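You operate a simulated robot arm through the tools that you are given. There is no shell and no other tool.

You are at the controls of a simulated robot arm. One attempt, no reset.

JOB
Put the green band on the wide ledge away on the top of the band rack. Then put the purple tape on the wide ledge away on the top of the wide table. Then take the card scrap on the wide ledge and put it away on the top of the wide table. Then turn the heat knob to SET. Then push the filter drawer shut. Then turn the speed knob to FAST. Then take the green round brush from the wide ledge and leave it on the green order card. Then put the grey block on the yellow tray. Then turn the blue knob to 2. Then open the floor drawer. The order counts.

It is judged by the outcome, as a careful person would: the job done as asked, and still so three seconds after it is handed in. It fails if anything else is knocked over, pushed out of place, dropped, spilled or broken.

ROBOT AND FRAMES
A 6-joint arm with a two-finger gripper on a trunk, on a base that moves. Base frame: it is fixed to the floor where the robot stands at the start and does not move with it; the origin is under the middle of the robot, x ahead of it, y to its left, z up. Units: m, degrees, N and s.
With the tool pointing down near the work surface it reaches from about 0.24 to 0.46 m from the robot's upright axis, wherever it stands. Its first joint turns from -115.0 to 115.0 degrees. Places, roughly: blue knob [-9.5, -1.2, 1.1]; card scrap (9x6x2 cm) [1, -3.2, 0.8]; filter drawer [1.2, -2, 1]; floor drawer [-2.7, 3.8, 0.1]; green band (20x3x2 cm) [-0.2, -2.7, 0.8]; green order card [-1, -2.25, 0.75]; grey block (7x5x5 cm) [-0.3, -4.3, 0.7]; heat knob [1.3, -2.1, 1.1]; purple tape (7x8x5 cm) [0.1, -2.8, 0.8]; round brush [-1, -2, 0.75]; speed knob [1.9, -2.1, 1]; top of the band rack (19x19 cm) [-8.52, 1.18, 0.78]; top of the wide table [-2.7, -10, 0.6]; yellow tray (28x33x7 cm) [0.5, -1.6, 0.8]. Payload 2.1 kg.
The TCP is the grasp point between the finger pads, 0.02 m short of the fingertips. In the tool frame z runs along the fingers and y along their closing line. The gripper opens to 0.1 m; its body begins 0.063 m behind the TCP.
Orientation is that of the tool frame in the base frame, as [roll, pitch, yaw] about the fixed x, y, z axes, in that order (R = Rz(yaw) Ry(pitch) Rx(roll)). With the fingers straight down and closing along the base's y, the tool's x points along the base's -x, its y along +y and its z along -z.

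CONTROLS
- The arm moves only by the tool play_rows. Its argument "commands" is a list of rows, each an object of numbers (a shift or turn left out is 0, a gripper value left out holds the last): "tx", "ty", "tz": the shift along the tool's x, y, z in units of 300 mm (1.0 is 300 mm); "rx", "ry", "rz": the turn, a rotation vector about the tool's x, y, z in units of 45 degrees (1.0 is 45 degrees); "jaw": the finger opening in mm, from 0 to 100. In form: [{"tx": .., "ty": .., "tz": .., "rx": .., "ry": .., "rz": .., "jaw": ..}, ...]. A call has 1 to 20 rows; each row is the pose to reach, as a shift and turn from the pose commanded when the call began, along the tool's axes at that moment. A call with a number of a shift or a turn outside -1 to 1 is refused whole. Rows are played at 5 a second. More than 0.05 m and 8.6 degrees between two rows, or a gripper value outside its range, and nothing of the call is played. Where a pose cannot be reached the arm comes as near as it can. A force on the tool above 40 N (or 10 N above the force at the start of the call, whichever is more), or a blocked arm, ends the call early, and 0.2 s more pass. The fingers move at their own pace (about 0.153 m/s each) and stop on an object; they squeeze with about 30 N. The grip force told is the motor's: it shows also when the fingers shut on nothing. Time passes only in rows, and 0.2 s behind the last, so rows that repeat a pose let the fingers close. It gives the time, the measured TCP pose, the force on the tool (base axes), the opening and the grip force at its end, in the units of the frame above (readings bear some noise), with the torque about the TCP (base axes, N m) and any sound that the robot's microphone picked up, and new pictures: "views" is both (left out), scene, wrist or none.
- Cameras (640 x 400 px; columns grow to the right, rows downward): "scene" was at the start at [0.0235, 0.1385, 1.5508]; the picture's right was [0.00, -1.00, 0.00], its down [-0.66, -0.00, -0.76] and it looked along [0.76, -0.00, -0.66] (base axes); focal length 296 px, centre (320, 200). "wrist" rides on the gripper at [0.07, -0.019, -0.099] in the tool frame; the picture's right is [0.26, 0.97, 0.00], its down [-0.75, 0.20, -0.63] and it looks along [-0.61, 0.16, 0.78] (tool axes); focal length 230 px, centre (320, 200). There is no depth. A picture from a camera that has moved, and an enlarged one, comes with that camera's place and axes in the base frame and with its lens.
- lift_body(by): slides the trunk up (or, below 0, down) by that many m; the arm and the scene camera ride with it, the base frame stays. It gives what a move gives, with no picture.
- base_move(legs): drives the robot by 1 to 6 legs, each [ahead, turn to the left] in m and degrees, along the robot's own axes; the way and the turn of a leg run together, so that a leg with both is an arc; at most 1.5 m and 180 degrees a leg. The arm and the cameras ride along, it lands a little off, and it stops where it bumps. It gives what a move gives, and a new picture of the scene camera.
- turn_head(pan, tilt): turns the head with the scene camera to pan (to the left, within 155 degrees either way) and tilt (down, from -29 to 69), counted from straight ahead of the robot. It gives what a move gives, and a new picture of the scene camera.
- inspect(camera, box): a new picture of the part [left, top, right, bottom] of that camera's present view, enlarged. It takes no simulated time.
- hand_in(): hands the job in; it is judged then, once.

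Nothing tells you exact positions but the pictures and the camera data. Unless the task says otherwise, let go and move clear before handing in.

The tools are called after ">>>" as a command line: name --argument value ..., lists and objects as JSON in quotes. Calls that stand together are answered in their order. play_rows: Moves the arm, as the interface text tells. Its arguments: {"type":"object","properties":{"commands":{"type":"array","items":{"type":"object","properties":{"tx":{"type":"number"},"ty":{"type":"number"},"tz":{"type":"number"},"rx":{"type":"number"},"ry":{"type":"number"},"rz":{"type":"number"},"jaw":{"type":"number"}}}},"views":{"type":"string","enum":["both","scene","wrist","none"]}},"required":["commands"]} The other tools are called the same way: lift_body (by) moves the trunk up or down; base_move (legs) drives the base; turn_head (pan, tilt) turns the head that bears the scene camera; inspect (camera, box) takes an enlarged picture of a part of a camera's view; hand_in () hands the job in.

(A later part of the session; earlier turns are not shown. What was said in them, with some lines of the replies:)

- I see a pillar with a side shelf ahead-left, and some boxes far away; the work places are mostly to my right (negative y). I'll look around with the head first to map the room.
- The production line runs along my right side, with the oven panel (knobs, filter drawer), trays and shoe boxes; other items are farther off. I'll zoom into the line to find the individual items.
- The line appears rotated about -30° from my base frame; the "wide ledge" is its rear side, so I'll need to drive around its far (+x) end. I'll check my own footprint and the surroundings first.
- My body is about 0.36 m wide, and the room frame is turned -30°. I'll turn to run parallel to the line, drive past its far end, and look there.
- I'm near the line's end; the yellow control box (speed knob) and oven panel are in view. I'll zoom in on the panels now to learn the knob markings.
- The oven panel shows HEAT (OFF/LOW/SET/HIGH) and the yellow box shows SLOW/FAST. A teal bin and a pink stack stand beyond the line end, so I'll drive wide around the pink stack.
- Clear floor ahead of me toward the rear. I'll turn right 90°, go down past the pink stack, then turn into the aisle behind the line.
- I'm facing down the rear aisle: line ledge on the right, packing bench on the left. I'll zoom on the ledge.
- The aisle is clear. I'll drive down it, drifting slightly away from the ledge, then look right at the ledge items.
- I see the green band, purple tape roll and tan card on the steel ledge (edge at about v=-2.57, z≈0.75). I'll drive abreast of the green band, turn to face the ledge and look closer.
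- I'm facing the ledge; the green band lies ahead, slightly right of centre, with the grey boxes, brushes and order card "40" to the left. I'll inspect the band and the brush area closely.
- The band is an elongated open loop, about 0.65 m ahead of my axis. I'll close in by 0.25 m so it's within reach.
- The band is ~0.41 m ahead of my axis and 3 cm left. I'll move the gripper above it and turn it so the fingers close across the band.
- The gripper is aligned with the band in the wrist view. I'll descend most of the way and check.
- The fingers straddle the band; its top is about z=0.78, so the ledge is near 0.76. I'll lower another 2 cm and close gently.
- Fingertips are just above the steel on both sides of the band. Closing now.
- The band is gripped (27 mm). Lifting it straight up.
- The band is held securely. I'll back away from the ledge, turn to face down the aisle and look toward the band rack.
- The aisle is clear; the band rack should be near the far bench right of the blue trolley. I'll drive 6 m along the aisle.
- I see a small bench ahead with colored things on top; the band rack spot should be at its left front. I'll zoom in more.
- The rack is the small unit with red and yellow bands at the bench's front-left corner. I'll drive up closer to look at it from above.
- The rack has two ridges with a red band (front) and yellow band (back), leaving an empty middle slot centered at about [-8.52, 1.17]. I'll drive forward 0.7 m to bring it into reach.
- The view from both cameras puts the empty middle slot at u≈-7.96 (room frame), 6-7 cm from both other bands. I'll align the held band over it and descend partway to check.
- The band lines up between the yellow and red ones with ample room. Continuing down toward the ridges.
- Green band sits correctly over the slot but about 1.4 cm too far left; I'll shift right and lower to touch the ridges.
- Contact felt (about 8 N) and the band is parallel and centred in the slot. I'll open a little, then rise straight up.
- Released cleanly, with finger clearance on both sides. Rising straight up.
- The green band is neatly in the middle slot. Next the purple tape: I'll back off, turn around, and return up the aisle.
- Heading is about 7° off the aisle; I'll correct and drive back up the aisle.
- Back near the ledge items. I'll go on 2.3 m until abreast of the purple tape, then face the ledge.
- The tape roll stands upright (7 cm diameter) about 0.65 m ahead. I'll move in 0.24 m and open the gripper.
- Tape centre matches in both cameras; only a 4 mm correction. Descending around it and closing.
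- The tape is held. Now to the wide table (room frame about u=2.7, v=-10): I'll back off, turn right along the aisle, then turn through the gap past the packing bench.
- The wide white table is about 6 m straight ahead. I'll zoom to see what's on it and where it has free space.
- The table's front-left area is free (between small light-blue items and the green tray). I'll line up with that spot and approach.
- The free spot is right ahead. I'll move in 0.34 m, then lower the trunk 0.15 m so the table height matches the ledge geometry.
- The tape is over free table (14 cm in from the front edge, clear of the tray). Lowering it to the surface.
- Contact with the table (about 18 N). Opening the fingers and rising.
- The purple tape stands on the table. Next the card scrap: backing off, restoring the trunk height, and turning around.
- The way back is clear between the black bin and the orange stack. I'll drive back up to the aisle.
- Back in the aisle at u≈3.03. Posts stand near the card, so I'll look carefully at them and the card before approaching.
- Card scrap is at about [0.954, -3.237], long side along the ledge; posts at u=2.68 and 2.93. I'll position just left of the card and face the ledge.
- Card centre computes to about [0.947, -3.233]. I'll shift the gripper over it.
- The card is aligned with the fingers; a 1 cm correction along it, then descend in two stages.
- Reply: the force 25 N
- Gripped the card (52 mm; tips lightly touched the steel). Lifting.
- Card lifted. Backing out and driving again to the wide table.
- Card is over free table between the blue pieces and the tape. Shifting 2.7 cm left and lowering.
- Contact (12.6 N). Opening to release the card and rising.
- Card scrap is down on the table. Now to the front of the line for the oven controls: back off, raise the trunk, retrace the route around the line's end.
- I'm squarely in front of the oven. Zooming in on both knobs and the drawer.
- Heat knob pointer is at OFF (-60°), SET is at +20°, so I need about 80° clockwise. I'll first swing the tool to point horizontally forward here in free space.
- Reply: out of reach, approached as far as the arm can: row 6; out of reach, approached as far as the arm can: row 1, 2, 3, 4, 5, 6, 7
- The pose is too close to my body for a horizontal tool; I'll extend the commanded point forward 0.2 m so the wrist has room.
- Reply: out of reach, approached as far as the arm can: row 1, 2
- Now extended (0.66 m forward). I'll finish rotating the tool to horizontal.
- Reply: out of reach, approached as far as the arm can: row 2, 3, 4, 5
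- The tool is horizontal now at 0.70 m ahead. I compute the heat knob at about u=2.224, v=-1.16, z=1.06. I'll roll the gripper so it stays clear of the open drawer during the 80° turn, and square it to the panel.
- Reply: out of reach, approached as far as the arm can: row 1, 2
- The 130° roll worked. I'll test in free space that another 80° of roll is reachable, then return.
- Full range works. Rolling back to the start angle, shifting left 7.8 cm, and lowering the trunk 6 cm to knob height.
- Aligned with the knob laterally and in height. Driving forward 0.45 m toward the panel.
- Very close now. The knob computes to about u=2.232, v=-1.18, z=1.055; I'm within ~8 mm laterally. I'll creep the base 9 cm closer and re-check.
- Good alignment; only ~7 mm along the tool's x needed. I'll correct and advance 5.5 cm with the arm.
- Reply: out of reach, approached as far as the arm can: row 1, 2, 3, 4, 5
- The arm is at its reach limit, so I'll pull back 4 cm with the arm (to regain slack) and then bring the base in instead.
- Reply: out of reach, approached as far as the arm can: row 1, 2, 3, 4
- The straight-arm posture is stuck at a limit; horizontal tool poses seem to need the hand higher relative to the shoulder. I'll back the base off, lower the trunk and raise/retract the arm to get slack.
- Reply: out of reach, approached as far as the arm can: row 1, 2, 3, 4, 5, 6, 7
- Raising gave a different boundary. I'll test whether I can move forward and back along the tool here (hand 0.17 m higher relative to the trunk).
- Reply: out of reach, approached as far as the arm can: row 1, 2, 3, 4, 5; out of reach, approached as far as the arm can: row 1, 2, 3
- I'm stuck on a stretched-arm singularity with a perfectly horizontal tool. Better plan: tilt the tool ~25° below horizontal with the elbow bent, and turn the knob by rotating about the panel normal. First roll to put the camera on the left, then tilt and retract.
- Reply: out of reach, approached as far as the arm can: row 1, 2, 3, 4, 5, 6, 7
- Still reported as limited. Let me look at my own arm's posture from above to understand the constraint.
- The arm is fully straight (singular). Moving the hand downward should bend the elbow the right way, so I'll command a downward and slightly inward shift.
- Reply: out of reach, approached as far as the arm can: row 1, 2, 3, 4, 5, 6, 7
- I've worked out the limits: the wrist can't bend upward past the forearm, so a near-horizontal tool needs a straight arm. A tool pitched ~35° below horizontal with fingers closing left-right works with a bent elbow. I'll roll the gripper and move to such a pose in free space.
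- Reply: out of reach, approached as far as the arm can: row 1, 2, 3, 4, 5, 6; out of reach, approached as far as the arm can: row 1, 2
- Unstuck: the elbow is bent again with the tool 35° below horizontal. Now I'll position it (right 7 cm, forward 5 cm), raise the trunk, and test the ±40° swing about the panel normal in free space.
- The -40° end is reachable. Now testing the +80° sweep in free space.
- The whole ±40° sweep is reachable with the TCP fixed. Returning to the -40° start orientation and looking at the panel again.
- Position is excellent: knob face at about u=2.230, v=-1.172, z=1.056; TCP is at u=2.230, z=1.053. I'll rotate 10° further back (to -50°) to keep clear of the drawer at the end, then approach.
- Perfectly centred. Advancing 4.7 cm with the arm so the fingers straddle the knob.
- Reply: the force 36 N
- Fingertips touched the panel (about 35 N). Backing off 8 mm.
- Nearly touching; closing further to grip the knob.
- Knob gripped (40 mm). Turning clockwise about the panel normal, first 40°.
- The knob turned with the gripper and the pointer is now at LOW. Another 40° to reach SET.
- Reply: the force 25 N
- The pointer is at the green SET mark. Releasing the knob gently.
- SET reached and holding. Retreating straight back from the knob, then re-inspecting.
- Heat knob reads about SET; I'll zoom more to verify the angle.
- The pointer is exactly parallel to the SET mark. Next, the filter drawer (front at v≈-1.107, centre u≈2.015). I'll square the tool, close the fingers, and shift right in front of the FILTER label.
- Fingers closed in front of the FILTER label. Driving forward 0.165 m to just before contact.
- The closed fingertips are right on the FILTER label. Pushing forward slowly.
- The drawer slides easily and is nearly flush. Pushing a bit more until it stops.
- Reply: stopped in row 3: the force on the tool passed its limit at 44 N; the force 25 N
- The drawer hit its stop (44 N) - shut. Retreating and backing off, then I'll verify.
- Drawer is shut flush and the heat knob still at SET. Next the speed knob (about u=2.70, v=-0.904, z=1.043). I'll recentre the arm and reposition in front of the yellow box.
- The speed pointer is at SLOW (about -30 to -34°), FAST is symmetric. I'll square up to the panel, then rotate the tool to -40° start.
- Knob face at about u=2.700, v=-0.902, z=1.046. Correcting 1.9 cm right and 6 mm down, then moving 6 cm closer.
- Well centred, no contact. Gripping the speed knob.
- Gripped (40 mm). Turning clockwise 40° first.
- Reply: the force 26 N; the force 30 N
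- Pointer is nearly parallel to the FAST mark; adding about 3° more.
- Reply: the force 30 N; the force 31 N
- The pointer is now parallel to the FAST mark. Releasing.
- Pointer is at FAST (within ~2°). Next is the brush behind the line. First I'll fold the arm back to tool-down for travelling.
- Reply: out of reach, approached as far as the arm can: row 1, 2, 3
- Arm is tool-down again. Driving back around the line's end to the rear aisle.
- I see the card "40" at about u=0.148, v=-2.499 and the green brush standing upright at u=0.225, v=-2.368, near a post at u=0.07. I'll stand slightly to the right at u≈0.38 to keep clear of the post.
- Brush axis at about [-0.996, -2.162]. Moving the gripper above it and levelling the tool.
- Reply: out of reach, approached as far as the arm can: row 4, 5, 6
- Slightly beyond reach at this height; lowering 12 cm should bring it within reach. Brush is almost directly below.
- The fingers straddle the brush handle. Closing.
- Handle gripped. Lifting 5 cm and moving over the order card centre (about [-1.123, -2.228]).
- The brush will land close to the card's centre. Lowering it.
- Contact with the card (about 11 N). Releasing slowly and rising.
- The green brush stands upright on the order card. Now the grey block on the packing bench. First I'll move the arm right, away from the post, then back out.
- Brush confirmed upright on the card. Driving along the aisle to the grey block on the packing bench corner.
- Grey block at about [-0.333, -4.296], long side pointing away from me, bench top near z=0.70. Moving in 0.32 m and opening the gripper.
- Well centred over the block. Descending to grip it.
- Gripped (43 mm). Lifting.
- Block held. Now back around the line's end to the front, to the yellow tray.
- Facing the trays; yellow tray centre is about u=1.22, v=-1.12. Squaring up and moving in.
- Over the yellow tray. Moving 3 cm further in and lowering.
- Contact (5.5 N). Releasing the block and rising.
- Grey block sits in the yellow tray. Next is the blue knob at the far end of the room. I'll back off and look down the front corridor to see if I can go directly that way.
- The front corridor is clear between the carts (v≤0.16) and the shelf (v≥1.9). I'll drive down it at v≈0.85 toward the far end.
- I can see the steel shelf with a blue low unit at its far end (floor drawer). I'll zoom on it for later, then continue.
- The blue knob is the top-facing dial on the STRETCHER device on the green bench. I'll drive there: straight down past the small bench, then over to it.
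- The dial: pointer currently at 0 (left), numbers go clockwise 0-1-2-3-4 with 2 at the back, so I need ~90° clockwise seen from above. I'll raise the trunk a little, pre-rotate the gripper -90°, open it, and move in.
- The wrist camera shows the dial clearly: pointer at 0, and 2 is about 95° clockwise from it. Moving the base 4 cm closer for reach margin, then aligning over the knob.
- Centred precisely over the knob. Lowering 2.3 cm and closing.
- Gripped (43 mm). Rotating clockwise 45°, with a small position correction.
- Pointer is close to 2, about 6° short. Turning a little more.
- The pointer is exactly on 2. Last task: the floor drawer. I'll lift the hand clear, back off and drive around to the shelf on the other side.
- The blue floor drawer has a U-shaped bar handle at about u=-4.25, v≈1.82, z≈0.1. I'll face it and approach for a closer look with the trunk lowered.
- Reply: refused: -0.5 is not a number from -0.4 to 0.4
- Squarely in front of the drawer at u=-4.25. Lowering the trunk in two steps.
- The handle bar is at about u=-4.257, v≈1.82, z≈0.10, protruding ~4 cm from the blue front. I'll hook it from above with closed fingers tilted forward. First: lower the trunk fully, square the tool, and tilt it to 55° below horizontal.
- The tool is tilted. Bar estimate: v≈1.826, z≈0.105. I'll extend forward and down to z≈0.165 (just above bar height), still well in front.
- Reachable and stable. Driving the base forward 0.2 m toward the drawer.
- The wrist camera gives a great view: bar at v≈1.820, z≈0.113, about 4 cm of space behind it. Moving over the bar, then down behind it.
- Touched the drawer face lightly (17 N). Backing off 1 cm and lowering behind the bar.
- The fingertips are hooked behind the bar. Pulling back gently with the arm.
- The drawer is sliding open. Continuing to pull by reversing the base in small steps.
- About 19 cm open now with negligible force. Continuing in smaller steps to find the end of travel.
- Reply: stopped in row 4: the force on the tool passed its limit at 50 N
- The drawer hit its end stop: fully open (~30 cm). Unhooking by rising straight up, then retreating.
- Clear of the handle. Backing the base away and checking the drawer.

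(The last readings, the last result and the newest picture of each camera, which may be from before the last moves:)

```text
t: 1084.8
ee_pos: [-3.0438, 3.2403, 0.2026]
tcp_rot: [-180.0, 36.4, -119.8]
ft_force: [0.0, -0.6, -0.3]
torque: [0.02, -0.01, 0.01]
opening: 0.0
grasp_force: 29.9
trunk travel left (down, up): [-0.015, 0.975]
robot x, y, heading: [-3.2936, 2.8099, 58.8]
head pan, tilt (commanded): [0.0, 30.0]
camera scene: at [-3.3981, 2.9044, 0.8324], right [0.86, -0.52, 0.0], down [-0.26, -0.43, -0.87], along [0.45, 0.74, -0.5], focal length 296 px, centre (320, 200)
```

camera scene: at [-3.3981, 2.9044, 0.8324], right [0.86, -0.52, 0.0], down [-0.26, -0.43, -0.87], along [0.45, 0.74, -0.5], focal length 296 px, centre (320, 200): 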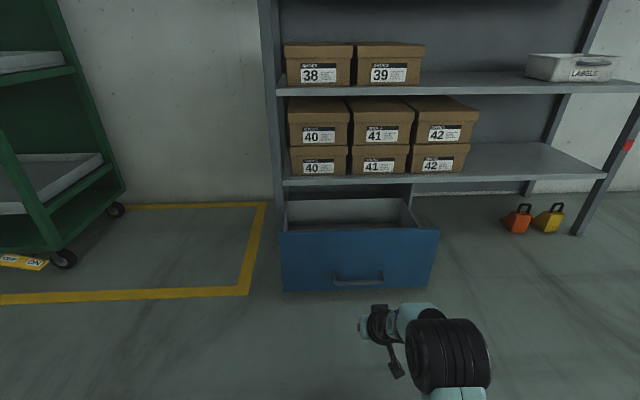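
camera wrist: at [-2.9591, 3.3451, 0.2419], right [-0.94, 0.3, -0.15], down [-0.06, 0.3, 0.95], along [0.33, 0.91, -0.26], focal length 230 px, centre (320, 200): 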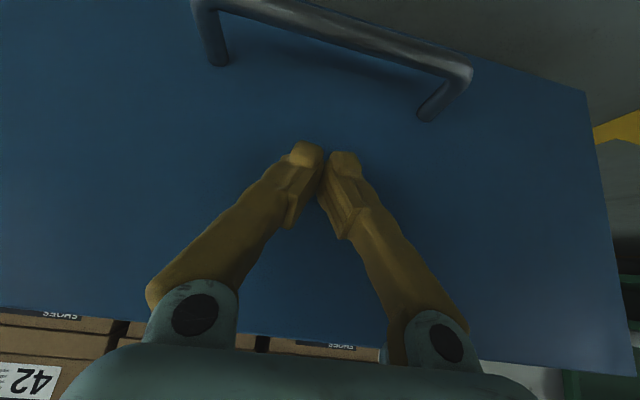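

The floor drawer is fully open, the gripper is empty and clear, and the nine earlier steps were each checked when I did them. Handing in.

>>> hand_in

```text
The job is handed in.
```

I did all ten jobs in the order you gave, and the work is handed in; I have not been told the judging result. I checked each one with the cameras as I finished it, except the purple tape. After the card went down I had only a partial view of the tape, and it was still in place on the wide table.

| # | Job | Result |
|---|---|---|
| 1 | Green band | In the middle of the band rack top, between the yellow and red bands |
| 2 | Purple tape | Standing upright on the wide table, clear of its edge and the other items |
| 3 | Card scrap | Flat on the wide table |
| 4 | Heat knob | Pointer lines up with the SET mark |
| 5 | Filter drawer | Pushed in to its stop |
| 6 | Speed knob | Pointer at FAST, about 2–3° past the mark |
| 7 | Green round brush | Standing upright on the green order card |
| 8 | Grey block | Inside the yellow tray |
| 9 | Blue knob | Pointer on 2 |
| 10 | Floor drawer | Open to its end stop, about 30 cm |

While lining up the heat knob, the fingertips pressed against its panel at about 35 N before I backed off. I saw nothing knocked over or pushed out of place along the way. The gripper is empty and the robot stands back from the drawer.
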